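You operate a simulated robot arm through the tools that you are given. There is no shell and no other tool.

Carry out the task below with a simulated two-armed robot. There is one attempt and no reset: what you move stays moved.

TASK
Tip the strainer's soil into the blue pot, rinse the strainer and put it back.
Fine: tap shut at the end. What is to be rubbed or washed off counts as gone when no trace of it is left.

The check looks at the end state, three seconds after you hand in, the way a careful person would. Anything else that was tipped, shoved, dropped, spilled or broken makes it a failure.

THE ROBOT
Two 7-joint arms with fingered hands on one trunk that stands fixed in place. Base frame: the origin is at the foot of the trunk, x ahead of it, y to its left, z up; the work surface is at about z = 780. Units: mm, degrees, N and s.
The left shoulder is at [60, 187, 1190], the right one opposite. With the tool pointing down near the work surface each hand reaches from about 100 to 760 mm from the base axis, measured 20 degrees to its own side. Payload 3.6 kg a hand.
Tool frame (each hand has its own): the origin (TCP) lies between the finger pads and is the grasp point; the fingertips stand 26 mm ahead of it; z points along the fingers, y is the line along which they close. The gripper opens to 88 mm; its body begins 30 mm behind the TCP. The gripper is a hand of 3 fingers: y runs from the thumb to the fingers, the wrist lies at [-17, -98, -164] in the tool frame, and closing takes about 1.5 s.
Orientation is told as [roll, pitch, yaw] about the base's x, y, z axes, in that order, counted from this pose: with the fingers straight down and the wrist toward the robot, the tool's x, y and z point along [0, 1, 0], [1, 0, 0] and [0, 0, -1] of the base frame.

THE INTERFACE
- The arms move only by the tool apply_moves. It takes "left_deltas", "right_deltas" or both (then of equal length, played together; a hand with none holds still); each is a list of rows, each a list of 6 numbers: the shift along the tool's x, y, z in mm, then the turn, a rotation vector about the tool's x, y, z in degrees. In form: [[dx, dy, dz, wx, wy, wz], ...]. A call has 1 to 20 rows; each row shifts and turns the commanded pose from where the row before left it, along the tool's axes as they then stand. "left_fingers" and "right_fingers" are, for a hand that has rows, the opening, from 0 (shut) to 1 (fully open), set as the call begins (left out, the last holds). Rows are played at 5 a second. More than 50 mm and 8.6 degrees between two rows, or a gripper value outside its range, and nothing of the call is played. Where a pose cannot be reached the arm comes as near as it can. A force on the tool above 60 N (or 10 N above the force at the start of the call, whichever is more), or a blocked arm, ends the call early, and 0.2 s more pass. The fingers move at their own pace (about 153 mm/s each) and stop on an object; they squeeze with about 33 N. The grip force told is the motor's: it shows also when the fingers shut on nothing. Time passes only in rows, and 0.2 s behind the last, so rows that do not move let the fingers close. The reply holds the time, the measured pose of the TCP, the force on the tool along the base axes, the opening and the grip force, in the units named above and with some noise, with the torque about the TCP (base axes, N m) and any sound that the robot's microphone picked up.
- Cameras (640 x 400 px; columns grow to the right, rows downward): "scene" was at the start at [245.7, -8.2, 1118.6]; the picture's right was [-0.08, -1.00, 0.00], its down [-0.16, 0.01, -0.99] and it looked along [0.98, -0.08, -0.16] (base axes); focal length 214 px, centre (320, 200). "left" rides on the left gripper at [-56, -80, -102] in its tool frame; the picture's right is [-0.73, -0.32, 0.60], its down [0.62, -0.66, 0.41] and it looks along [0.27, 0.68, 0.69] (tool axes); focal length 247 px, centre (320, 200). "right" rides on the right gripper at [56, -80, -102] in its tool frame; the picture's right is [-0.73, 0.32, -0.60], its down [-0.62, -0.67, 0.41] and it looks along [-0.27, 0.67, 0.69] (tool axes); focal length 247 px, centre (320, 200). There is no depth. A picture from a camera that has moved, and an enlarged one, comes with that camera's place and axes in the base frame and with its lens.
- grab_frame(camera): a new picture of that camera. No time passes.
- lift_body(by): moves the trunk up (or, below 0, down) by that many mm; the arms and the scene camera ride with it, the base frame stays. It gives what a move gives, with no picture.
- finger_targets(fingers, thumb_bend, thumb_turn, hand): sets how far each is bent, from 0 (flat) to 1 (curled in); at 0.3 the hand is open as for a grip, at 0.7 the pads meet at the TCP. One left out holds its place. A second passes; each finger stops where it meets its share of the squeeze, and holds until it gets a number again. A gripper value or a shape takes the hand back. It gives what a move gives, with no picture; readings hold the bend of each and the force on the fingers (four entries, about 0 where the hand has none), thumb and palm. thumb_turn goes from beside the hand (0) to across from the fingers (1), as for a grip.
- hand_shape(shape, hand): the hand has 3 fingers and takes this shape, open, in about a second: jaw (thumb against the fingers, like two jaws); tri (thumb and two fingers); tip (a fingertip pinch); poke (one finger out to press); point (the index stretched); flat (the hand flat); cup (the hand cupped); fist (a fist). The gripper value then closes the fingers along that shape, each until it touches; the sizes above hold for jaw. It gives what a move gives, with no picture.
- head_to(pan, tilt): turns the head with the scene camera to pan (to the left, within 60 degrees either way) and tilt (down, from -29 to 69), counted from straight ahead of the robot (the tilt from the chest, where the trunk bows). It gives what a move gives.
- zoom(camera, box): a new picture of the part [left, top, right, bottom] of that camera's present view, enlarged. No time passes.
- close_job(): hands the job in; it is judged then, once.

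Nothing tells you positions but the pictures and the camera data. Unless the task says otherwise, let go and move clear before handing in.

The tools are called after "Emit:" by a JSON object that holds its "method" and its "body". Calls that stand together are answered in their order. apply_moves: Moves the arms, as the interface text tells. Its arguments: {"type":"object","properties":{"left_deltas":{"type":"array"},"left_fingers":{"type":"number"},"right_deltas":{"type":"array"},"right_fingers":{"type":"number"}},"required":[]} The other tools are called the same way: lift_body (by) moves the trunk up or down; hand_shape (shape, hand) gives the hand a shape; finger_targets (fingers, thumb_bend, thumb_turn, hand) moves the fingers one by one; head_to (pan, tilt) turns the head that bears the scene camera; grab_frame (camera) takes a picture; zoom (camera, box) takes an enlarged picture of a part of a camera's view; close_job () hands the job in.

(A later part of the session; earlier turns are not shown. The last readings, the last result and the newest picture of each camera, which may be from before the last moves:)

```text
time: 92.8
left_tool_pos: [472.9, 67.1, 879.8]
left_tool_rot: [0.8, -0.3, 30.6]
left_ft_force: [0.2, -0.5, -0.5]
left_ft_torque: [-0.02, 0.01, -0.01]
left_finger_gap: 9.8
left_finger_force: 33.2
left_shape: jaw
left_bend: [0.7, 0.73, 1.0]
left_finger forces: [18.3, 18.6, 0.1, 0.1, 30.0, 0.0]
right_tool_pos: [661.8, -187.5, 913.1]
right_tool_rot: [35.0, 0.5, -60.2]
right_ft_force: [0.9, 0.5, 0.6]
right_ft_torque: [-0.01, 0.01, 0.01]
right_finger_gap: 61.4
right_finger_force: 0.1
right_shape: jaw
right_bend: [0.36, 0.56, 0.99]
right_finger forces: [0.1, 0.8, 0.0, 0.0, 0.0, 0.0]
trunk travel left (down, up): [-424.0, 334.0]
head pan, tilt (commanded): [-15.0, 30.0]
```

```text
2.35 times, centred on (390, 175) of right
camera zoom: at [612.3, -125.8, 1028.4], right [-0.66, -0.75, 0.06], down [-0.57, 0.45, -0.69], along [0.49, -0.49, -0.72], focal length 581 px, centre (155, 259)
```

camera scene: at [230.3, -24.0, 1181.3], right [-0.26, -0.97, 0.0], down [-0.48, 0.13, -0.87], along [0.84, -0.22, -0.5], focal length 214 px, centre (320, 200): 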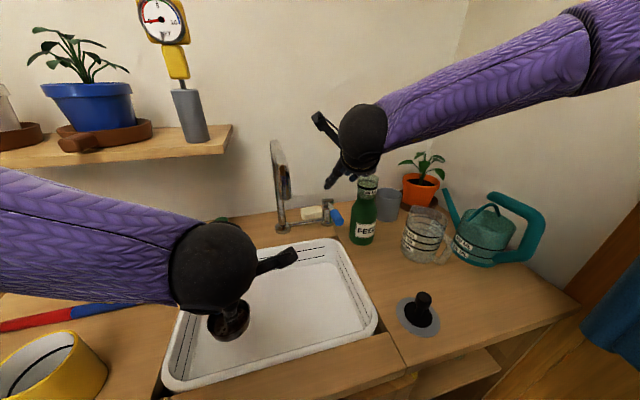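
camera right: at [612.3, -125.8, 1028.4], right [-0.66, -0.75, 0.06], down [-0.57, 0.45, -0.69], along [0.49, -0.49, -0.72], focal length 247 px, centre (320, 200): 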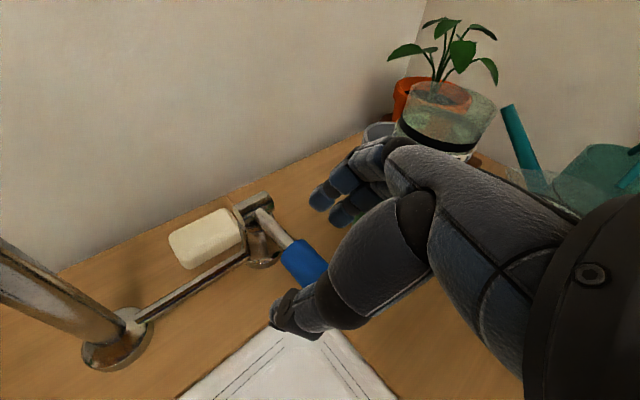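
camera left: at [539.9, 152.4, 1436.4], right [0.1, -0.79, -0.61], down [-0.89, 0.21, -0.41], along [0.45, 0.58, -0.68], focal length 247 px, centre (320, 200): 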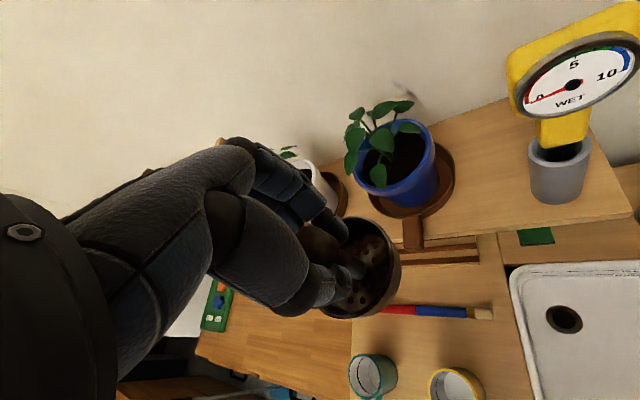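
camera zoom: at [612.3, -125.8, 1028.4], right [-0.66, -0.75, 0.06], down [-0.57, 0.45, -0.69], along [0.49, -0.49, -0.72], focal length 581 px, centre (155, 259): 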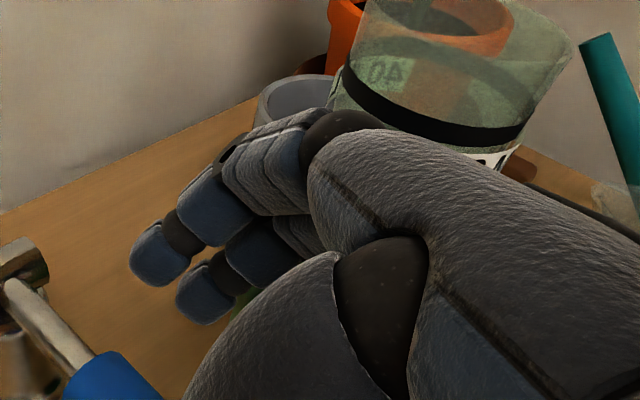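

The knuckles are very close to the bottle neck. I'll shift the hand 15 mm to the left, away from the bottle, and recheck.

Emit:
{"method": "apply_moves", "body": {"right_deltas": [[3.1, -6.5, 2.1, 0, 0, 0], [3.1, -6.5, 2.1, 0, 0, 0]]}}

Emit:
{"method": "grab_frame", "body": {"camera": "right"}}

Emit:
{"method": "head_to", "body": {"pan": -40, "tilt": 30}}

Emit:
{"method": "grab_frame", "body": {"camera": "scene"}}

```text
time: 93.4
left_tool_pos: [472.2, 67.2, 880.2]
left_tool_rot: [0.7, -0.3, 30.7]
left_ft_force: [0.6, -0.3, -1.0]
left_ft_torque: [0.02, -0.01, 0.0]
left_finger_gap: 9.7
left_finger_force: 33.0
left_shape: jaw
left_bend: [0.7, 0.73, 1.0]
left_finger forces: [18.3, 18.4, 0.0, 0.0, 29.9, 0.0]
right_tool_pos: [661.9, -173.4, 914.9]
right_tool_rot: [35.2, 0.4, -60.2]
right_ft_force: [-0.4, 0.2, -0.6]
right_ft_torque: [0.01, 0.0, -0.01]
right_finger_gap: 61.5
right_finger_force: 0.0
right_shape: jaw
right_bend: [0.36, 0.56, 0.99]
right_finger forces: [0.0, 0.0, 0.0, 0.1, 0.0, 0.0]
trunk travel left (down, up): [-424.0, 334.0]
head pan, tilt (commanded): [-15.0, 30.0]
```

```text
taken
camera right: at [612.2, -111.5, 1029.9], right [-0.66, -0.75, 0.06], down [-0.57, 0.45, -0.69], along [0.49, -0.49, -0.72], focal length 247 px, centre (320, 200)
```

right: 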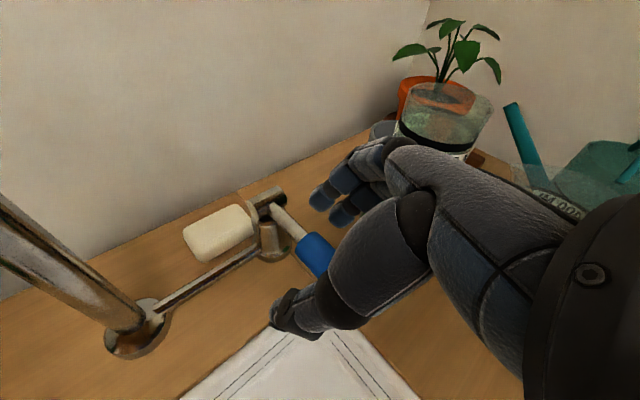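

```text
time: 94.3
left_tool_pos: [471.3, 66.6, 879.4]
left_tool_rot: [0.9, -0.4, 30.8]
left_ft_force: [1.0, -0.5, -0.7]
left_ft_torque: [-0.04, -0.02, 0.03]
left_finger_gap: 9.7
left_finger_force: 33.1
left_shape: jaw
left_bend: [0.7, 0.73, 1.0]
left_finger forces: [18.3, 18.5, 0.0, 0.0, 29.8, 0.1]
right_tool_pos: [661.9, -173.8, 914.2]
right_tool_rot: [35.2, 0.3, -60.3]
right_ft_force: [-0.4, -0.8, -0.7]
right_ft_torque: [-0.01, -0.02, 0.01]
right_finger_gap: 61.3
right_finger_force: 0.0
right_shape: jaw
right_bend: [0.36, 0.56, 0.99]
right_finger forces: [0.0, 0.0, 0.0, 0.0, 0.1, 0.0]
trunk travel left (down, up): [-424.0, 334.0]
head pan, tilt (commanded): [-40.0, 30.0]
```

```text
taken
camera scene: at [211.7, -58.7, 1181.5], right [-0.64, -0.77, 0.0], down [-0.38, 0.32, -0.87], along [0.66, -0.56, -0.5], focal length 214 px, centre (320, 200)
```

scene: 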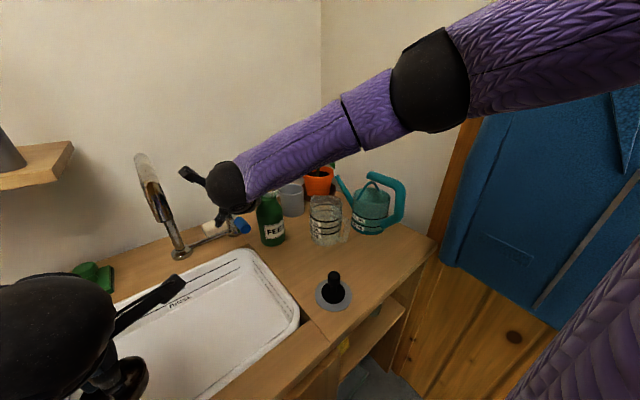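

The bottle still stands and the force is gone. I'll use a safer approach: back away, close the fingers into a beak, turn to yaw -75°/tilt 45°, and lift the lever's free end from below.

Emit:
{"method": "apply_moves", "body": {"right_deltas": [[-2.05, -17.7, -29.6, 0, 0, 0], [-2.05, -17.7, -29.6, 0, 0, 0], [0, 0, 0, -2.9, 3.4, 4.1], [0, 0, 0, -2.9, 3.4, 4.1], [0, 0, 0, -2.9, 3.4, 4.1], [0, 0, 0, 0, 0, 0], [0, 0, 0, 0, 0, 0]], "right_fingers": 0}}

Emit:
{"method": "head_to", "body": {"pan": -15, "tilt": 30}}

Emit:
{"method": "grab_frame", "body": {"camera": "right"}}

Emit:
{"method": "zoom", "body": {"camera": "scene", "box": [230, 100, 390, 230]}}

```text
time: 95.9
left_tool_pos: [471.2, 68.6, 880.2]
left_tool_rot: [0.6, -0.4, 30.7]
left_ft_force: [1.3, -0.3, 0.5]
left_ft_torque: [0.03, 0.02, -0.01]
left_finger_gap: 9.8
left_finger_force: 33.1
left_shape: jaw
left_bend: [0.7, 0.73, 1.0]
left_finger forces: [18.2, 18.5, 0.0, 0.0, 29.9, 0.0]
right_tool_pos: [612.9, -162.4, 960.1]
right_tool_rot: [45.1, 1.7, -75.2]
right_ft_force: [0.6, -1.3, 0.4]
right_ft_torque: [-0.01, -0.02, -0.03]
right_finger_gap: 0.0
right_finger_force: 33.4
right_shape: jaw
right_bend: [0.7, 0.45, 1.0]
right_finger forces: [0.0, 0.0, 0.0, 0.1, 0.1, 0.1]
trunk travel left (down, up): [-424.0, 334.0]
head pan, tilt (commanded): [-40.0, 30.0]
```

```text
time: 96.8
left_tool_pos: [471.0, 67.5, 879.5]
left_tool_rot: [0.7, -0.4, 30.6]
left_ft_force: [0.2, 0.2, -0.7]
left_ft_torque: [0.0, 0.01, 0.02]
left_finger_gap: 9.5
left_finger_force: 33.6
left_shape: jaw
left_bend: [0.7, 0.73, 1.0]
left_finger forces: [18.4, 18.6, 0.0, 0.0, 29.9, 0.1]
right_tool_pos: [613.4, -161.7, 961.8]
right_tool_rot: [45.2, 1.7, -75.2]
right_ft_force: [-0.2, -0.9, -0.4]
right_ft_torque: [0.0, 0.0, 0.01]
right_finger_gap: 0.2
right_finger_force: 32.7
right_shape: jaw
right_bend: [0.7, 0.45, 1.0]
right_finger forces: [0.0, 0.0, 0.0, 0.1, 0.0, 0.1]
trunk travel left (down, up): [-424.0, 334.0]
head pan, tilt (commanded): [-15.0, 30.0]
```

```text
taken
camera right: at [561.9, -95.9, 1074.2], right [-0.83, -0.55, -0.11], down [-0.32, 0.63, -0.71], along [0.46, -0.56, -0.69], focal length 247 px, centre (320, 200)
```

right: 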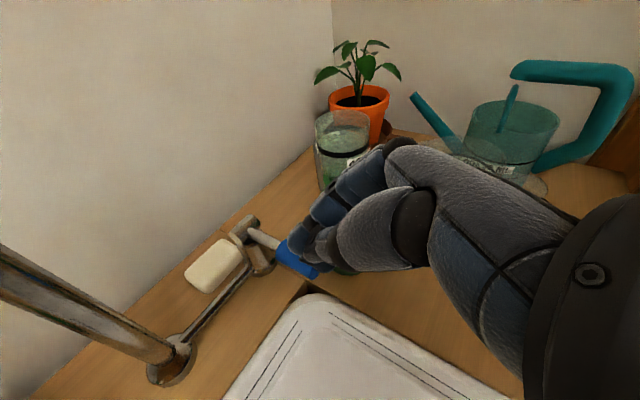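

```text
3.08 times, centred on (310, 165) of scene
camera zoom: at [229.7, -24.1, 1181.5], right [-0.26, -0.97, 0.0], down [-0.48, 0.13, -0.87], along [0.84, -0.22, -0.5], focal length 660 px, centre (351, 308)
```

zoom: 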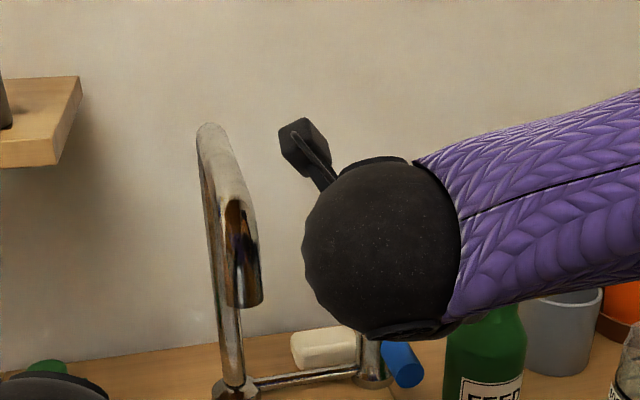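

The bottle is unmoved. I'll lower the beak in front of the lever's free end to just below its level.

Emit:
{"method": "apply_moves", "body": {"right_deltas": [[-25, 3.8, 20.6, 0, 0, 0], [-25, 3.8, 20.6, 0, 0, 0], [-25, 3.8, 20.6, 0, 0, 0]]}}

Emit:
{"method": "grab_frame", "body": {"camera": "right"}}

Emit:
{"method": "grab_frame", "body": {"camera": "scene"}}

```text
time: 97.6
left_tool_pos: [471.3, 66.6, 880.1]
left_tool_rot: [0.9, -0.3, 30.7]
left_ft_force: [0.2, -0.5, -0.6]
left_ft_torque: [0.0, 0.01, 0.01]
left_finger_gap: 9.8
left_finger_force: 33.0
left_shape: jaw
left_bend: [0.7, 0.73, 1.0]
left_finger forces: [18.3, 18.4, 0.0, 0.1, 29.9, 0.0]
right_tool_pos: [605.3, -171.4, 862.4]
right_tool_rot: [45.2, 1.8, -75.2]
right_ft_force: [0.1, 0.6, 0.5]
right_ft_torque: [-0.02, -0.01, -0.05]
right_finger_gap: 0.1
right_finger_force: 33.5
right_shape: jaw
right_bend: [0.7, 0.45, 1.0]
right_finger forces: [0.1, 0.0, 0.0, 0.1, 0.0, 0.0]
trunk travel left (down, up): [-424.0, 334.0]
head pan, tilt (commanded): [-15.0, 30.0]
```

```text
taken
camera right: at [555.2, -106.5, 975.8], right [-0.83, -0.55, -0.11], down [-0.32, 0.63, -0.71], along [0.46, -0.56, -0.69], focal length 247 px, centre (320, 200)
```

right: 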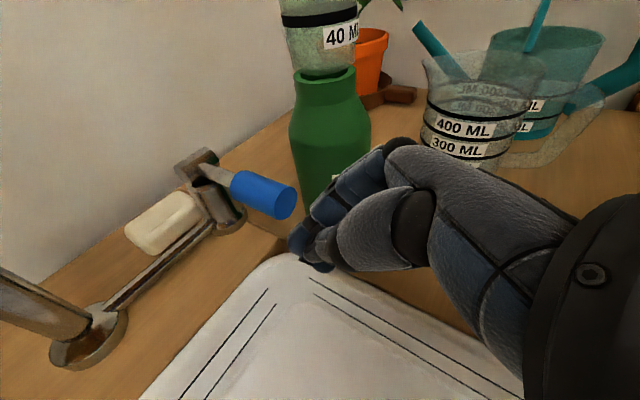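

```text
taken
camera scene: at [229.9, -24.0, 1181.4], right [-0.26, -0.97, 0.0], down [-0.48, 0.13, -0.87], along [0.84, -0.22, -0.5], focal length 214 px, centre (320, 200)
```

scene: 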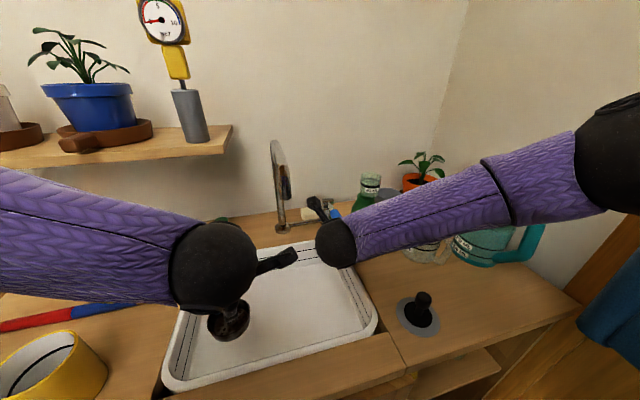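

I can see the lever end at about (656, -189, 859), with the beak just in front of it. I'll drop below and slide forward beneath it.

Emit:
{"method": "apply_moves", "body": {"right_deltas": [[-12, 4.5, 9.5, 0, 0, 0], [-12, 4.5, 9.5, 0, 0, 0], [7, 3.4, 7.2, 0, 0, 0], [7, 3.4, 7.2, 0, 0, 0]]}}

Emit:
{"method": "grab_frame", "body": {"camera": "right"}}

Emit:
{"method": "zoom", "body": {"camera": "right", "box": [200, 130, 380, 290]}}

```text
time: 98.6
left_tool_pos: [471.1, 66.5, 880.9]
left_tool_rot: [0.7, -0.4, 30.7]
left_ft_force: [0.0, 0.4, -0.3]
left_ft_torque: [0.02, -0.03, 0.02]
left_finger_gap: 9.7
left_finger_force: 33.0
left_shape: jaw
left_bend: [0.7, 0.73, 1.0]
left_finger forces: [18.3, 18.4, 0.0, 0.1, 30.0, 0.0]
right_tool_pos: [625.7, -181.9, 833.0]
right_tool_rot: [45.1, 1.7, -75.2]
right_ft_force: [-0.7, 0.1, -0.2]
right_ft_torque: [0.02, -0.01, 0.0]
right_finger_gap: 0.0
right_finger_force: 33.2
right_shape: jaw
right_bend: [0.7, 0.45, 1.0]
right_finger forces: [0.0, 0.0, 0.0, 0.1, 0.0, 0.0]
trunk travel left (down, up): [-424.0, 334.0]
head pan, tilt (commanded): [-15.0, 30.0]
```

```text
taken
camera right: at [575.4, -116.1, 945.5], right [-0.83, -0.55, -0.11], down [-0.32, 0.63, -0.71], along [0.46, -0.56, -0.69], focal length 247 px, centre (320, 200)
```

right: 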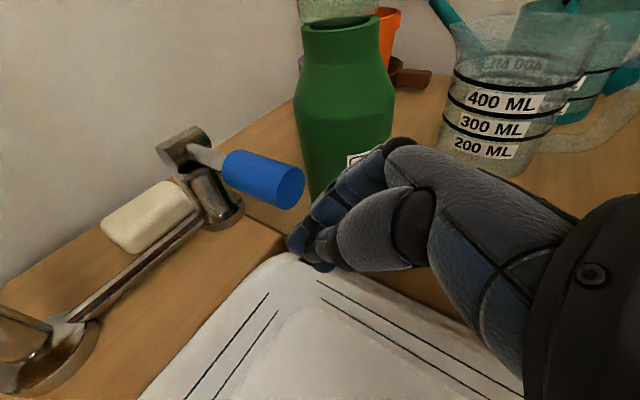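

```text
2.50 times, centred on (290, 210) of right
camera zoom: at [575.4, -116.1, 945.5], right [-0.83, -0.55, -0.11], down [-0.32, 0.63, -0.71], along [0.46, -0.56, -0.69], focal length 617 px, centre (395, 175)
```

zoom: 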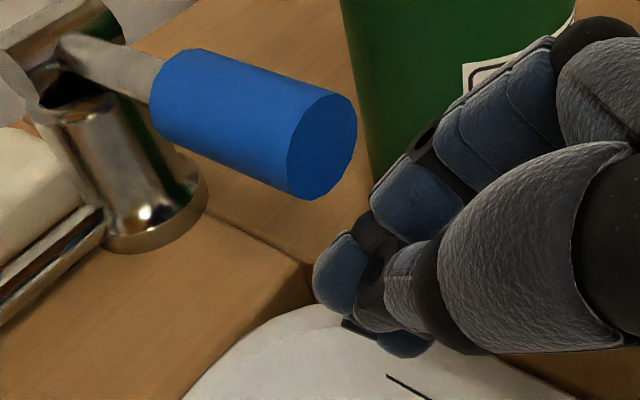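

The beak is just in front of and below the sleeve end. I'll slide it forward another 22 mm so that it sits beneath the sleeve.

Emit:
{"method": "apply_moves", "body": {"right_deltas": [[3.8, 1.9, 6.2, 0, 0, 0], [3.8, 1.9, 6.2, 0, 0, 0], [3.8, 1.9, 6.2, 0, 0, 0]]}}

Emit:
{"method": "zoom", "body": {"camera": "right", "box": [200, 130, 380, 290]}}

```text
time: 99.4
left_tool_pos: [470.8, 67.9, 879.0]
left_tool_rot: [0.7, -0.4, 30.6]
left_ft_force: [-0.3, 0.4, -0.1]
left_ft_torque: [0.0, 0.0, -0.04]
left_finger_gap: 9.6
left_finger_force: 33.2
left_shape: jaw
left_bend: [0.7, 0.73, 1.0]
left_finger forces: [18.3, 18.4, 0.0, 0.0, 29.9, 0.1]
right_tool_pos: [647.6, -181.4, 826.8]
right_tool_rot: [45.3, 1.7, -75.2]
right_ft_force: [0.1, -0.8, -0.7]
right_ft_torque: [0.07, -0.02, 0.0]
right_finger_gap: 0.0
right_finger_force: 32.5
right_shape: jaw
right_bend: [0.7, 0.45, 1.0]
right_finger forces: [1.5, 0.0, 0.0, 0.0, 0.0, 0.0]
trunk travel left (down, up): [-424.0, 334.0]
head pan, tilt (commanded): [-15.0, 30.0]
```

```text
2.50 times, centred on (290, 210) of right
camera zoom: at [597.2, -116.4, 940.3], right [-0.83, -0.55, -0.11], down [-0.32, 0.63, -0.71], along [0.46, -0.56, -0.69], focal length 617 px, centre (395, 175)
```

zoom: 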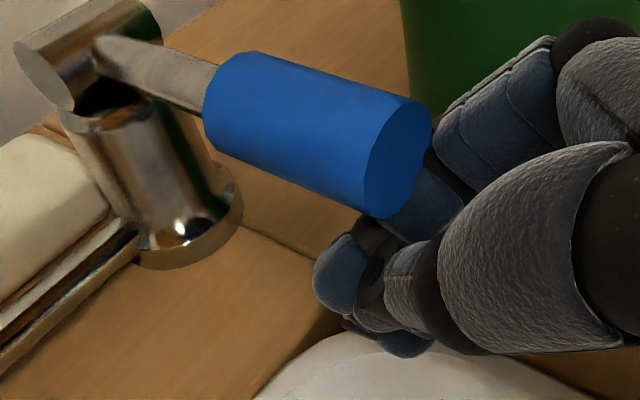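

The sleeve now rests over the finger. I'll lift gently upward and watch.

Emit:
{"method": "apply_moves", "body": {"right_deltas": [[4.2, 0, -4.2, 0, 0, 0], [4.2, 0, -4.2, 0, 0, 0], [4.2, 0, -4.2, 0, 0, 0]]}}

Emit:
{"method": "grab_frame", "body": {"camera": "right"}}

Emit:
{"method": "grab_frame", "body": {"camera": "scene"}}

```text
time: 100.2
left_tool_pos: [472.2, 67.4, 880.0]
left_tool_rot: [0.8, -0.4, 30.7]
left_ft_force: [1.2, -0.4, 0.0]
left_ft_torque: [0.01, 0.01, 0.0]
left_finger_gap: 9.7
left_finger_force: 32.6
left_shape: jaw
left_bend: [0.7, 0.73, 1.0]
left_finger forces: [18.3, 18.4, 0.0, 0.0, 29.9, 0.1]
right_tool_pos: [647.5, -181.4, 844.3]
right_tool_rot: [45.3, 1.7, -75.2]
right_ft_force: [-1.0, -0.3, -2.4]
right_ft_torque: [0.03, -0.03, 0.01]
right_finger_gap: 0.0
right_finger_force: 33.7
right_shape: jaw
right_bend: [0.7, 0.45, 1.0]
right_finger forces: [1.8, 0.0, 0.0, 0.1, 0.1, 0.0]
trunk travel left (down, up): [-424.0, 334.0]
head pan, tilt (commanded): [-15.0, 30.0]
```

```text
taken
camera right: at [597.1, -116.7, 958.1], right [-0.83, -0.55, -0.11], down [-0.32, 0.63, -0.71], along [0.46, -0.56, -0.69], focal length 247 px, centre (320, 200)
```

right: 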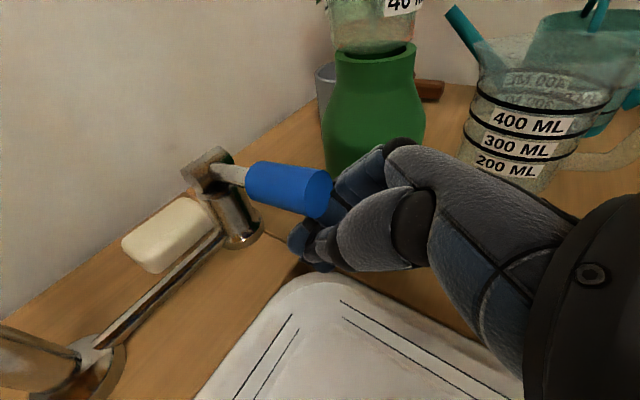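

```text
taken
camera scene: at [229.7, -24.1, 1181.5], right [-0.26, -0.97, 0.0], down [-0.48, 0.13, -0.87], along [0.84, -0.22, -0.5], focal length 214 px, centre (320, 200)
```

scene: 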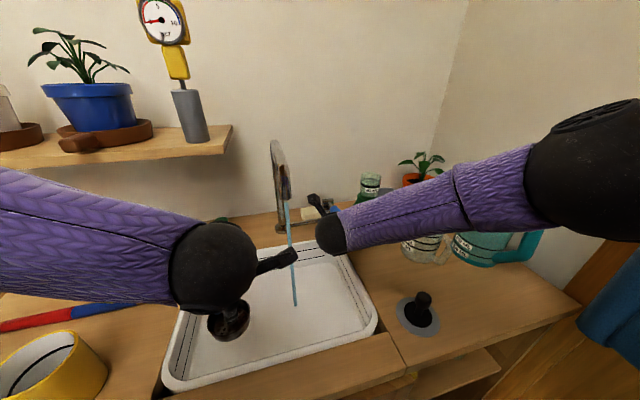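

Water is running from the spout, so lifting opens it. I'll lift a bit more for a fuller stream.

Emit:
{"method": "apply_moves", "body": {"right_deltas": [[4.2, 0, -4.2, 0, 0, 0], [4.2, 0, -4.2, 0, 0, 0]]}}

Emit:
{"method": "grab_frame", "body": {"camera": "scene"}}

Emit:
{"method": "zoom", "body": {"camera": "scene", "box": [220, 130, 400, 330]}}

Emit:
{"method": "grab_frame", "body": {"camera": "left"}}

```text
time: 100.8
left_tool_pos: [471.7, 67.3, 880.1]
left_tool_rot: [0.7, -0.4, 30.6]
left_ft_force: [0.0, -0.7, -0.3]
left_ft_torque: [-0.01, 0.01, 0.02]
left_finger_gap: 9.8
left_finger_force: 33.4
left_shape: jaw
left_bend: [0.7, 0.73, 1.0]
left_finger forces: [18.3, 18.4, 0.0, 0.1, 29.9, 0.0]
right_tool_pos: [647.2, -182.9, 855.2]
right_tool_rot: [45.2, 1.6, -75.2]
right_ft_force: [0.1, -1.2, -1.1]
right_ft_torque: [0.02, 0.02, -0.02]
right_finger_gap: 0.1
right_finger_force: 32.5
right_shape: jaw
right_bend: [0.7, 0.45, 1.0]
right_finger forces: [1.3, 0.0, 0.0, 0.0, 0.0, 0.0]
trunk travel left (down, up): [-424.0, 334.0]
head pan, tilt (commanded): [-15.0, 30.0]
```

```text
taken
camera scene: at [229.9, -24.1, 1181.4], right [-0.26, -0.97, 0.0], down [-0.48, 0.13, -0.87], along [0.84, -0.22, -0.5], focal length 214 px, centre (320, 200)
```

scene: 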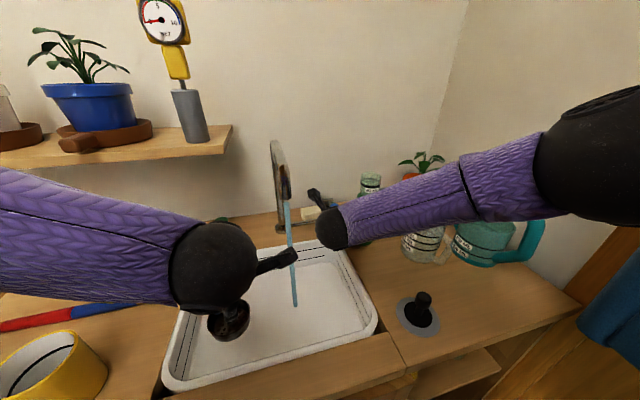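

```text
2.00 times, centred on (310, 230) of scene
camera zoom: at [229.9, -24.1, 1181.4], right [-0.26, -0.97, 0.0], down [-0.48, 0.13, -0.87], along [0.84, -0.22, -0.5], focal length 429 px, centre (340, 140)
```

zoom: 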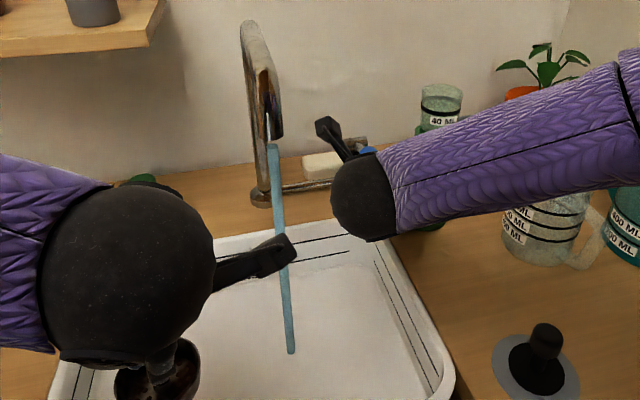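

```text
taken
camera left: at [432.3, -22.1, 981.1], right [0.1, -0.79, -0.61], down [-0.89, 0.2, -0.41], along [0.44, 0.58, -0.68], focal length 247 px, centre (320, 200)
```

left: 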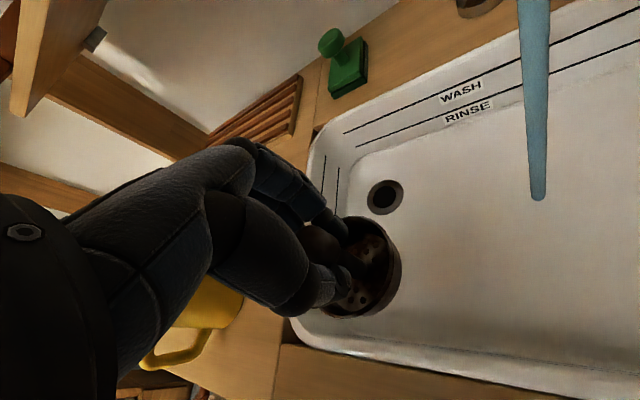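

The stream falls at about (562, -50). Holding the lever with the right hand, I now tilt the strainer 48° and move it under the stream with the left hand kept out of the water.

Emit:
{"method": "apply_moves", "body": {"left_deltas": [[0, 0, 0, 0, -8, 0], [0, 0, 0, 0, -8, 0], [0, 0, 0, 0, -8, 0], [0, 0, 0, 0, -8, 0], [0, 0, 0, 0, -8, 0], [0, 0, 0, 0, -8, 0]]}}

Emit:
{"method": "grab_frame", "body": {"camera": "scene"}}

Emit:
{"method": "grab_frame", "body": {"camera": "left"}}

```text
time: 102.2
left_tool_pos: [481.8, -6.6, 928.7]
left_tool_rot: [-45.7, -0.3, 31.9]
left_ft_force: [-0.5, -0.4, 0.7]
left_ft_torque: [0.04, 0.0, 0.0]
left_finger_gap: 9.5
left_finger_force: 33.1
left_shape: jaw
left_bend: [0.7, 0.74, 1.0]
left_finger forces: [18.2, 18.6, 0.1, 0.0, 29.9, 0.1]
left hand out of reach, approached as far as the arm can: row 5, 6
right_tool_pos: [647.9, -184.1, 856.3]
right_tool_rot: [45.2, 1.8, -75.1]
right_ft_force: [-0.1, -0.7, -0.4]
right_ft_torque: [0.02, 0.0, 0.01]
right_finger_gap: 0.1
right_finger_force: 32.8
right_shape: jaw
right_bend: [0.7, 0.45, 1.0]
right_finger forces: [0.1, 0.1, 0.0, 0.1, 0.0, 0.0]
trunk travel left (down, up): [-424.0, 334.0]
head pan, tilt (commanded): [-15.0, 30.0]
```

```text
taken
camera scene: at [229.6, -25.2, 1181.5], right [-0.26, -0.97, 0.0], down [-0.48, 0.13, -0.87], along [0.84, -0.22, -0.5], focal length 214 px, centre (320, 200)
```

scene: 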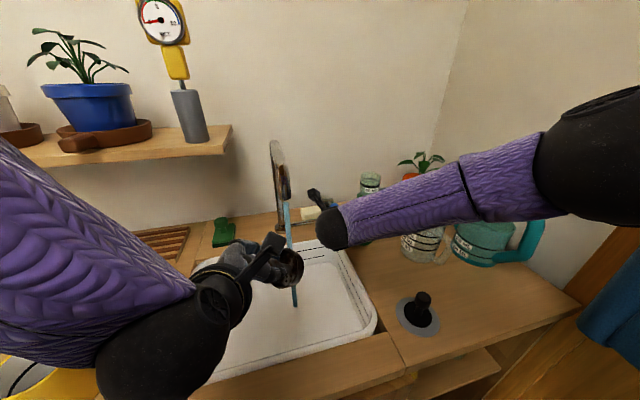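

```text
taken
camera left: at [396.1, -18.9, 1040.6], right [0.23, -0.97, 0.11], down [-0.64, -0.23, -0.74], along [0.74, 0.1, -0.67], focal length 247 px, centre (320, 200)
```

left: 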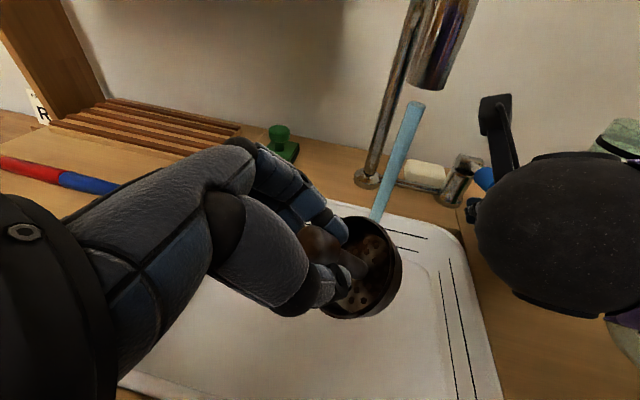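

Left arm hit a reach limit and shifted a bit (no contact). I'll use a milder tilt (~33°) and move step by step to the stream.

Emit:
{"method": "apply_moves", "body": {"left_deltas": [[0, 0, 0, 0, 6, 0], [0, 0, 0, 0, 6.5, 0], [5, 10, 20, 0, 0, 0], [5, 10, 20, 0, 0, 0]]}}

Emit:
{"method": "grab_frame", "body": {"camera": "left"}}

Emit:
{"method": "grab_frame", "body": {"camera": "scene"}}

```text
time: 103.2
left_tool_pos: [507.3, -7.6, 888.7]
left_tool_rot: [-34.7, -0.4, 30.6]
left_ft_force: [0.2, -0.7, 0.1]
left_ft_torque: [-0.03, 0.01, 0.01]
left_finger_gap: 9.7
left_finger_force: 32.8
left_shape: jaw
left_bend: [0.7, 0.74, 1.0]
left_finger forces: [18.1, 18.6, 0.0, 0.0, 30.0, 0.0]
right_tool_pos: [646.8, -182.2, 856.1]
right_tool_rot: [45.2, 1.8, -75.3]
right_ft_force: [0.7, -0.6, -2.0]
right_ft_torque: [0.02, 0.0, -0.02]
right_finger_gap: 0.1
right_finger_force: 33.4
right_shape: jaw
right_bend: [0.7, 0.45, 1.0]
right_finger forces: [0.9, 0.0, 0.0, 0.0, 0.0, 0.0]
trunk travel left (down, up): [-424.0, 334.0]
head pan, tilt (commanded): [-15.0, 30.0]
```

```text
taken
camera left: at [431.9, -37.2, 1005.3], right [0.21, -0.98, -0.08], down [-0.71, -0.1, -0.7], along [0.67, 0.2, -0.71], focal length 247 px, centre (320, 200)
```

left: 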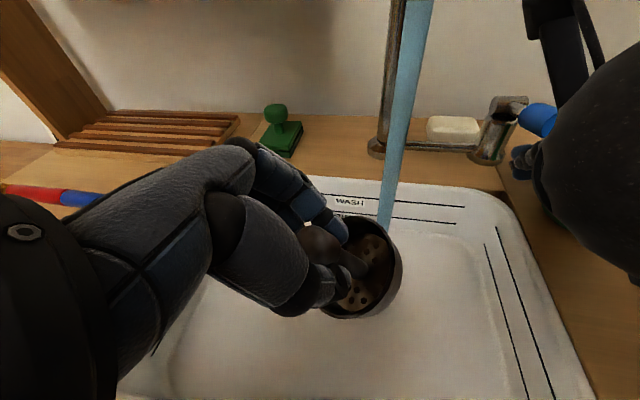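

```text
taken
camera scene: at [229.8, -24.0, 1181.4], right [-0.26, -0.97, 0.0], down [-0.48, 0.13, -0.87], along [0.84, -0.22, -0.5], focal length 214 px, centre (320, 200)
```

scene: 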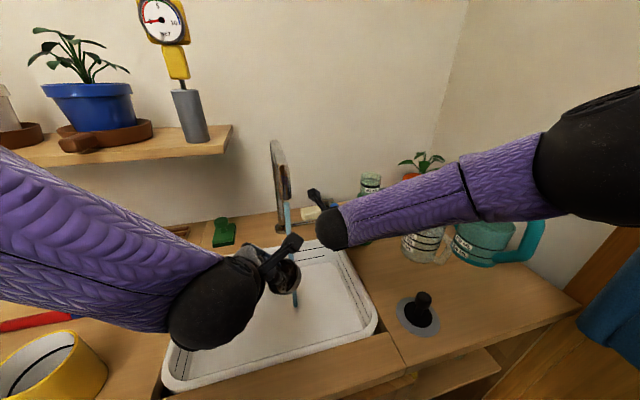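

Tilt is 35° and the strainer is close to the stream. I'll move the last bit so the water falls into the basket.

Emit:
{"method": "apply_moves", "body": {"left_deltas": [[-0.7, 8.5, 18.7, 0, 0, 0], [-0.7, 8.5, 18.7, 0, 0, 0], [-0.7, 8.5, 18.7, 0, 0, 0]]}}

Emit:
{"method": "grab_frame", "body": {"camera": "left"}}

Emit:
{"method": "zoom", "body": {"camera": "scene", "box": [220, 190, 380, 320]}}

```text
time: 104.0
left_tool_pos: [547.0, -23.4, 844.5]
left_tool_rot: [-34.7, -0.2, 30.7]
left_ft_force: [0.2, -1.1, 0.6]
left_ft_torque: [0.03, -0.02, 0.03]
left_finger_gap: 9.7
left_finger_force: 32.4
left_shape: jaw
left_bend: [0.7, 0.74, 1.0]
left_finger forces: [18.2, 18.7, 0.1, 0.0, 29.8, 0.1]
right_tool_pos: [647.9, -182.2, 855.4]
right_tool_rot: [45.1, 1.8, -75.2]
right_ft_force: [0.7, -0.8, 0.0]
right_ft_torque: [-0.01, 0.03, 0.01]
right_finger_gap: 0.0
right_finger_force: 33.2
right_shape: jaw
right_bend: [0.7, 0.45, 1.0]
right_finger forces: [0.8, 0.0, 0.1, 0.0, 0.1, 0.0]
trunk travel left (down, up): [-424.0, 334.0]
head pan, tilt (commanded): [-15.0, 30.0]
```

```text
taken
camera left: at [471.8, -52.5, 960.6], right [0.21, -0.98, -0.08], down [-0.71, -0.1, -0.7], along [0.67, 0.2, -0.71], focal length 247 px, centre (320, 200)
```

left: 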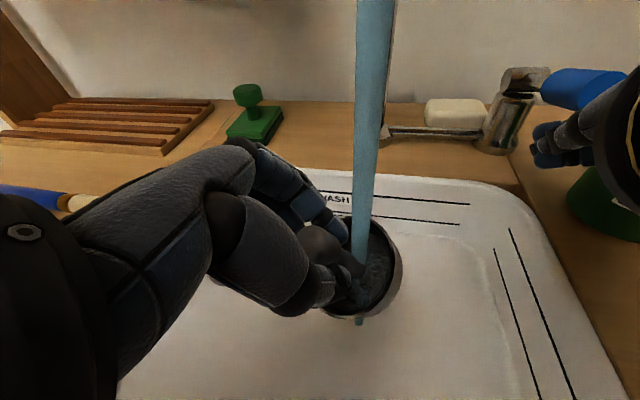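

```text
3.08 times, centred on (300, 255) of scene
camera zoom: at [229.9, -24.1, 1181.4], right [-0.26, -0.97, 0.0], down [-0.48, 0.13, -0.87], along [0.84, -0.22, -0.5], focal length 660 px, centre (382, 31)
```

zoom: 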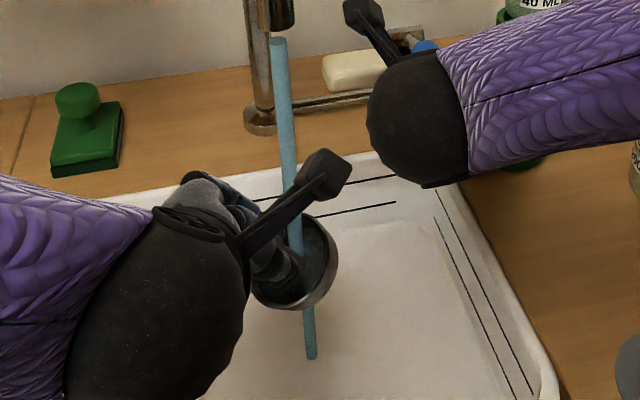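

The water is running into the basket and out below. I'll hold a few seconds and inspect.

Emit:
{"method": "apply_moves", "body": {"left_deltas": [[0, 0, 0, 0, 0, 0], [0, 0, 0, 0, 0, 0], [0, 0, 0, 0, 0, 0], [0, 0, 0, 0, 0, 0], [0, 0, 0, 0, 0, 0], [0, 0, 0, 0, 0, 0], [0, 0, 0, 0, 0, 0], [0, 0, 0, 0, 0, 0], [0, 0, 0, 0, 0, 0], [0, 0, 0, 0, 0, 0], [0, 0, 0, 0, 0, 0], [0, 0, 0, 0, 0, 0], [0, 0, 0, 0, 0, 0], [0, 0, 0, 0, 0, 0], [0, 0, 0, 0, 0, 0]]}}

Emit:
{"method": "zoom", "body": {"camera": "left", "box": [280, 190, 420, 340]}}

Emit:
{"method": "zoom", "body": {"camera": "scene", "box": [260, 240, 330, 310]}}

```text
time: 107.2
left_tool_pos: [546.7, -23.1, 845.2]
left_tool_rot: [-34.7, -0.3, 30.7]
left_ft_force: [-0.8, -0.6, -1.6]
left_ft_torque: [-0.02, -0.02, -0.02]
left_finger_gap: 9.4
left_finger_force: 33.5
left_shape: jaw
left_bend: [0.7, 0.74, 1.0]
left_finger forces: [18.2, 18.8, 0.0, 0.0, 29.9, 0.0]
right_tool_pos: [648.1, -182.2, 856.6]
right_tool_rot: [45.2, 1.6, -75.3]
right_ft_force: [-0.9, -1.3, 0.1]
right_ft_torque: [-0.01, 0.04, 0.0]
right_finger_gap: 0.0
right_finger_force: 32.6
right_shape: jaw
right_bend: [0.7, 0.45, 1.0]
right_finger forces: [0.9, 0.1, 0.0, 0.0, 0.0, 0.0]
trunk travel left (down, up): [-424.0, 334.0]
head pan, tilt (commanded): [-15.0, 30.0]
```

```text
2.67 times, centred on (350, 265) of left
camera zoom: at [471.4, -52.6, 960.9], right [0.21, -0.98, -0.08], down [-0.71, -0.1, -0.7], along [0.67, 0.2, -0.71], focal length 659 px, centre (240, 27)
```

zoom: 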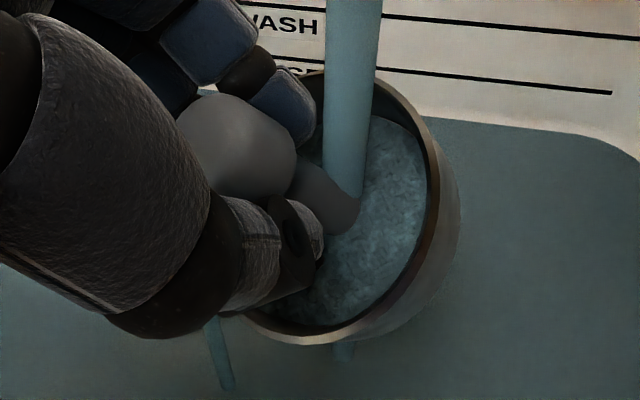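

```text
5.71 times, centred on (295, 275) of scene
camera zoom: at [229.8, -24.1, 1181.5], right [-0.26, -0.97, 0.0], down [-0.48, 0.13, -0.87], along [0.84, -0.22, -0.5], focal length 1226 px, centre (463, -229)
```

zoom: 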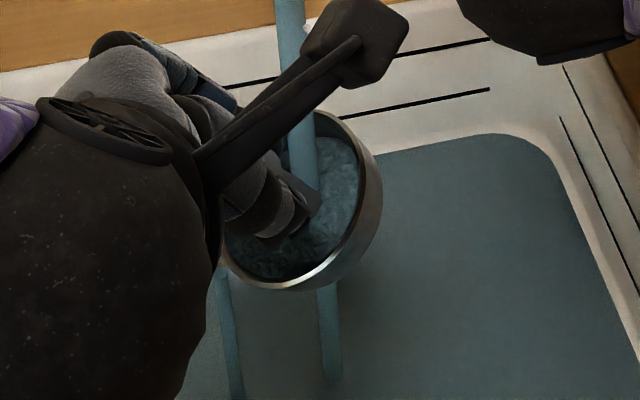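

The knob and basket look washed, and some water now stands in the sink. Let me see the whole sink and the tap flow.

Emit:
{"method": "grab_frame", "body": {"camera": "scene"}}

Emit:
{"method": "grab_frame", "body": {"camera": "left"}}

Emit:
{"method": "grab_frame", "body": {"camera": "right"}}

```text
taken
camera scene: at [229.8, -24.1, 1181.5], right [-0.26, -0.97, 0.0], down [-0.48, 0.13, -0.87], along [0.84, -0.22, -0.5], focal length 214 px, centre (320, 200)
```

scene: 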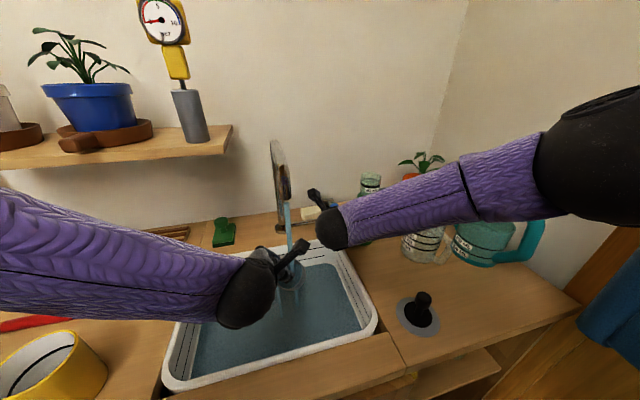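

```text
taken
camera left: at [471.4, -52.6, 960.9], right [0.21, -0.98, -0.08], down [-0.71, -0.1, -0.7], along [0.67, 0.2, -0.71], focal length 247 px, centre (320, 200)
```

left: 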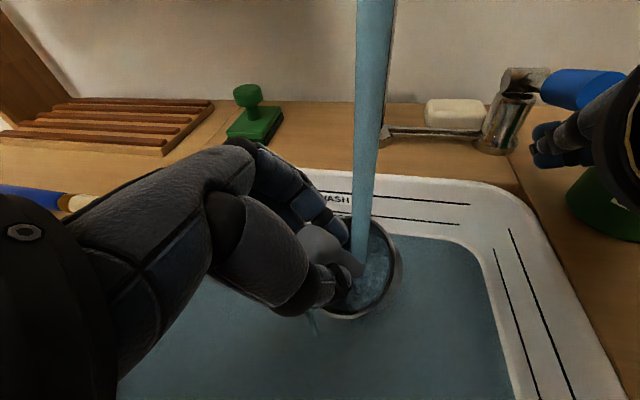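

```text
taken
camera right: at [597.0, -117.2, 969.4], right [-0.83, -0.55, -0.11], down [-0.32, 0.63, -0.71], along [0.46, -0.56, -0.69], focal length 247 px, centre (320, 200)
```

right: 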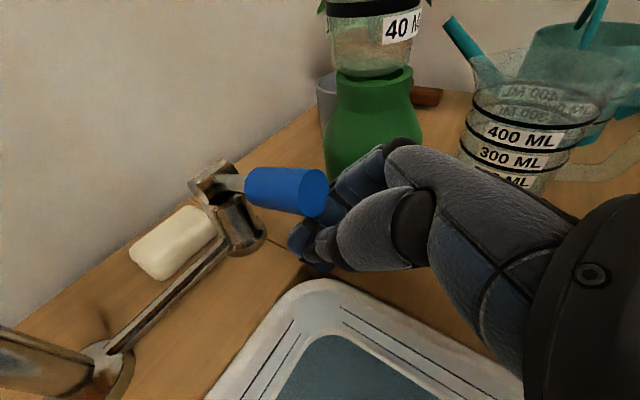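

Water is pooling slowly in the sink but far from the top. I'll pull the strainer out of the stream briefly to inspect it for remaining dirt.

Emit:
{"method": "apply_moves", "body": {"left_deltas": [[20, -8, -15, 0, 0, 0], [20, -8, -15, 0, 0, 0], [0, 0, 0, 0, 0, 0]]}}

Emit:
{"method": "zoom", "body": {"camera": "left", "box": [280, 190, 420, 340]}}

Emit:
{"method": "grab_frame", "body": {"camera": "scene"}}

```text
time: 108.0
left_tool_pos: [507.4, 11.9, 846.3]
left_tool_rot: [-34.8, -0.4, 30.6]
left_ft_force: [-1.0, -0.1, -0.8]
left_ft_torque: [0.0, -0.02, 0.02]
left_finger_gap: 9.6
left_finger_force: 33.6
left_shape: jaw
left_bend: [0.7, 0.74, 1.0]
left_finger forces: [18.1, 18.6, 0.0, 0.0, 29.9, 0.1]
right_tool_pos: [647.9, -182.1, 855.8]
right_tool_rot: [45.3, 1.6, -75.2]
right_ft_force: [-0.1, -0.5, 0.6]
right_ft_torque: [0.02, -0.02, -0.01]
right_finger_gap: 0.2
right_finger_force: 33.0
right_shape: jaw
right_bend: [0.7, 0.45, 1.0]
right_finger forces: [0.9, 0.1, 0.0, 0.0, 0.0, 0.0]
trunk travel left (down, up): [-424.0, 334.0]
head pan, tilt (commanded): [-15.0, 30.0]
```

```text
2.67 times, centred on (350, 265) of left
camera zoom: at [432.3, -17.6, 962.5], right [0.21, -0.98, -0.08], down [-0.71, -0.1, -0.7], along [0.67, 0.2, -0.71], focal length 659 px, centre (240, 27)
```

zoom: 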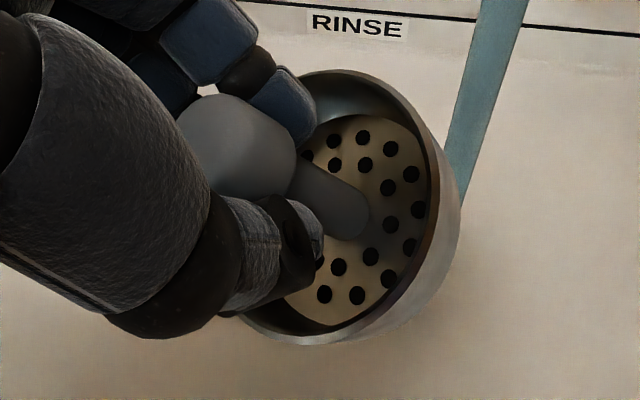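

```text
taken
camera scene: at [229.8, -23.9, 1181.4], right [-0.26, -0.97, 0.0], down [-0.48, 0.13, -0.87], along [0.84, -0.22, -0.5], focal length 214 px, centre (320, 200)
```

scene: 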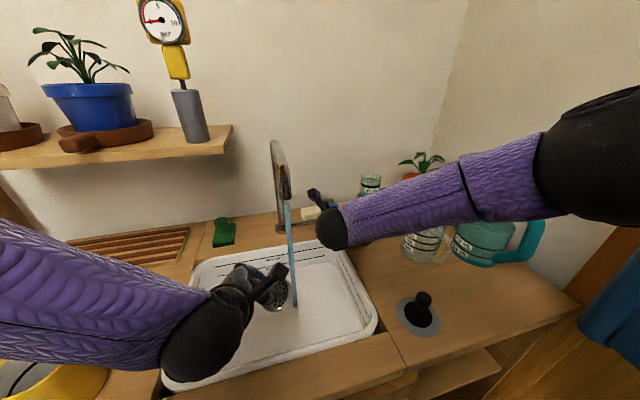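

The basket is now steel-bright with clear holes, but I see a brownish band on one inner wall. I'll zoom more closely.

Emit:
{"method": "zoom", "body": {"camera": "left", "box": [325, 205, 395, 325]}}

Emit:
{"method": "zoom", "body": {"camera": "scene", "box": [245, 255, 305, 320]}}

```text
3.33 times, centred on (360, 265) of left
camera zoom: at [432.3, -17.6, 962.5], right [0.21, -0.98, -0.08], down [-0.71, -0.1, -0.7], along [0.67, 0.2, -0.71], focal length 823 px, centre (187, -17)
```

zoom: 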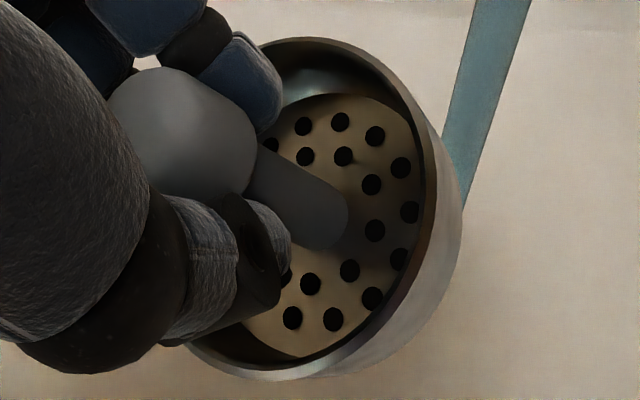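

```text
6.15 times, centred on (275, 288) of scene
camera zoom: at [229.8, -23.9, 1181.4], right [-0.26, -0.97, 0.0], down [-0.48, 0.13, -0.87], along [0.84, -0.22, -0.5], focal length 1320 px, centre (597, -338)
```

zoom: 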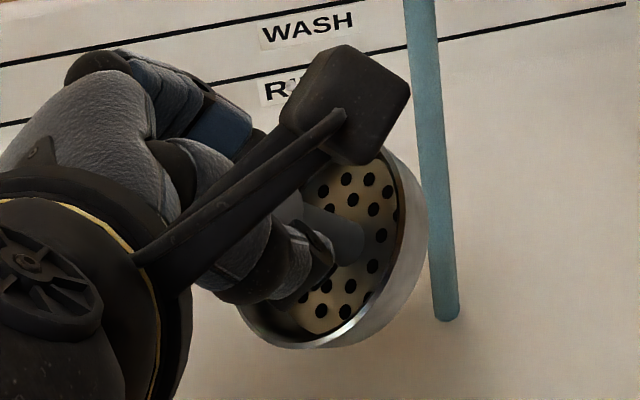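

The holes and base look clean; the brown tint on the inner wall may be just a reflection. To be sure, I'll rinse again, letting the stream hit different parts of the basket.

Emit:
{"method": "apply_moves", "body": {"left_deltas": [[-20.8, 7.5, 14.4, 0, 0, 0], [-20.8, 7.5, 14.4, 0, 0, 0], [0, 0, 0, 0, 0, 0], [0, 0, 0, 0, 0, 0], [0, 0, 0, 0, 0, 0], [14, 0, -9.7, 0, 0, 0], [0, 0, 0, 0, 0, 0], [0, 0, 0, 0, 0, 0], [0, 0, 0, 0, 0, 0], [0, 0, 0, 0, 0, 0], [-14, -22, 9.7, 0, 0, 0], [0, 0, 0, 0, 0, 0], [0, 0, 0, 0, 0, 0], [0, 0, 0, 0, 0, 0], [0, 0, 0, 0, 0, 0]]}}

Emit:
{"method": "grab_frame", "body": {"camera": "left"}}

Emit:
{"method": "grab_frame", "body": {"camera": "scene"}}

```text
time: 111.2
left_tool_pos: [525.6, -34.8, 847.6]
left_tool_rot: [-34.8, -0.4, 30.7]
left_ft_force: [1.1, -0.5, -1.2]
left_ft_torque: [0.0, 0.04, -0.04]
left_finger_gap: 9.6
left_finger_force: 33.3
left_shape: jaw
left_bend: [0.7, 0.74, 1.0]
left_finger forces: [18.4, 18.7, 0.0, 0.0, 30.0, 0.0]
right_tool_pos: [647.9, -183.1, 856.5]
right_tool_rot: [45.2, 1.8, -75.2]
right_ft_force: [-0.4, -0.9, -1.5]
right_ft_torque: [0.04, -0.04, -0.04]
right_finger_gap: 0.0
right_finger_force: 32.8
right_shape: jaw
right_bend: [0.7, 0.45, 1.0]
right_finger forces: [0.9, 0.1, 0.0, 0.0, 0.0, 0.0]
trunk travel left (down, up): [-424.0, 334.0]
head pan, tilt (commanded): [-15.0, 30.0]
```

```text
taken
camera left: at [451.8, -66.3, 963.1], right [0.21, -0.98, -0.08], down [-0.71, -0.1, -0.7], along [0.67, 0.2, -0.71], focal length 247 px, centre (320, 200)
```

left: 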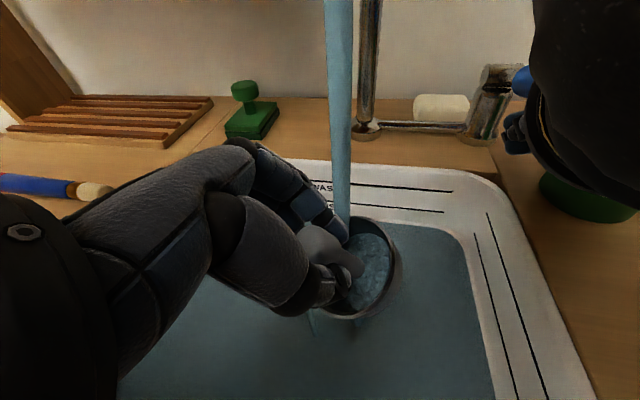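

```text
taken
camera scene: at [229.7, -24.2, 1181.5], right [-0.26, -0.97, 0.0], down [-0.48, 0.13, -0.87], along [0.84, -0.22, -0.5], focal length 214 px, centre (320, 200)
```

scene: 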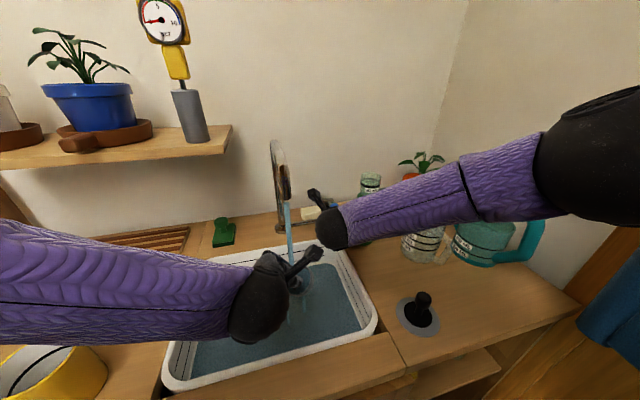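

The basket is being flushed through. I continue with the other side and the knob area.

Emit:
{"method": "apply_moves", "body": {"left_deltas": [[0, 22, 0, 0, 0, 0], [0, 22, 0, 0, 0, 0], [0, 0, 0, 0, 0, 0], [0, 0, 0, 0, 0, 0], [0, 0, 0, 0, 0, 0], [0, 0, 0, 0, 0, 0], [0, 0, 0, 0, 0, 0], [-13.2, -22, 9.1, 0, 0, 0], [0, 0, 0, 0, 0, 0], [0, 0, 0, 0, 0, 0], [0, 0, 0, 0, 0, 0], [0, 0, 0, 0, 0, 0], [0, 0, 0, 0, 0, 0]]}}

Emit:
{"method": "grab_frame", "body": {"camera": "left"}}

Emit:
{"method": "grab_frame", "body": {"camera": "scene"}}

```text
time: 114.0
left_tool_pos: [553.7, -37.8, 848.3]
left_tool_rot: [-34.8, -0.5, 30.5]
left_ft_force: [0.8, 0.7, -0.4]
left_ft_torque: [0.01, 0.0, 0.02]
left_finger_gap: 9.5
left_finger_force: 33.1
left_shape: jaw
left_bend: [0.7, 0.74, 1.0]
left_finger forces: [18.3, 18.7, 0.0, 0.1, 29.9, 0.1]
right_tool_pos: [647.0, -182.0, 854.8]
right_tool_rot: [45.1, 1.6, -75.2]
right_ft_force: [-1.0, -0.3, -0.1]
right_ft_torque: [0.02, 0.02, -0.01]
right_finger_gap: 0.0
right_finger_force: 32.6
right_shape: jaw
right_bend: [0.7, 0.45, 1.0]
right_finger forces: [0.9, 0.0, 0.0, 0.1, 0.1, 0.0]
trunk travel left (down, up): [-424.0, 334.0]
head pan, tilt (commanded): [-15.0, 30.0]
```

```text
taken
camera left: at [478.7, -68.4, 963.3], right [0.21, -0.98, -0.08], down [-0.71, -0.1, -0.7], along [0.67, 0.2, -0.71], focal length 247 px, centre (320, 200)
```

left: 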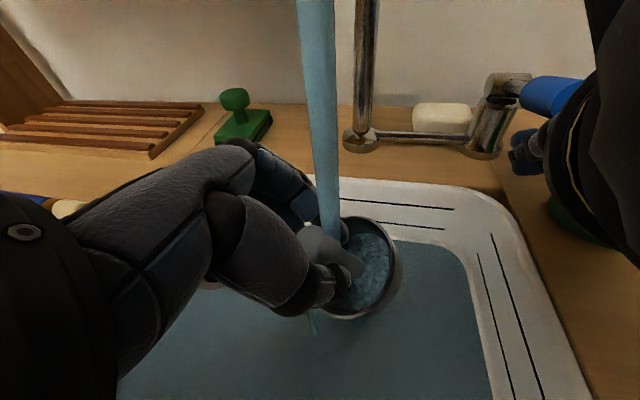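

```text
taken
camera scene: at [229.8, -24.1, 1181.5], right [-0.26, -0.97, 0.0], down [-0.48, 0.13, -0.87], along [0.84, -0.22, -0.5], focal length 214 px, centre (320, 200)
```

scene: 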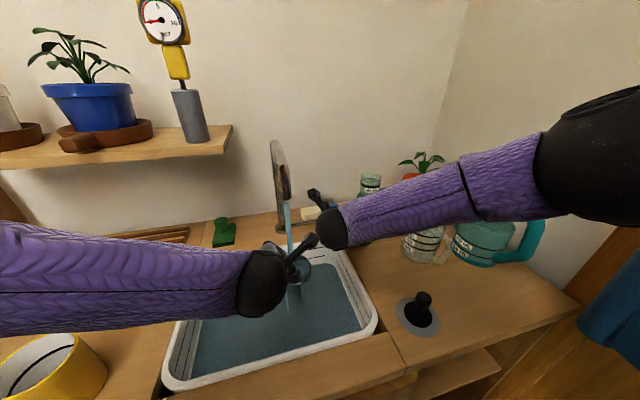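

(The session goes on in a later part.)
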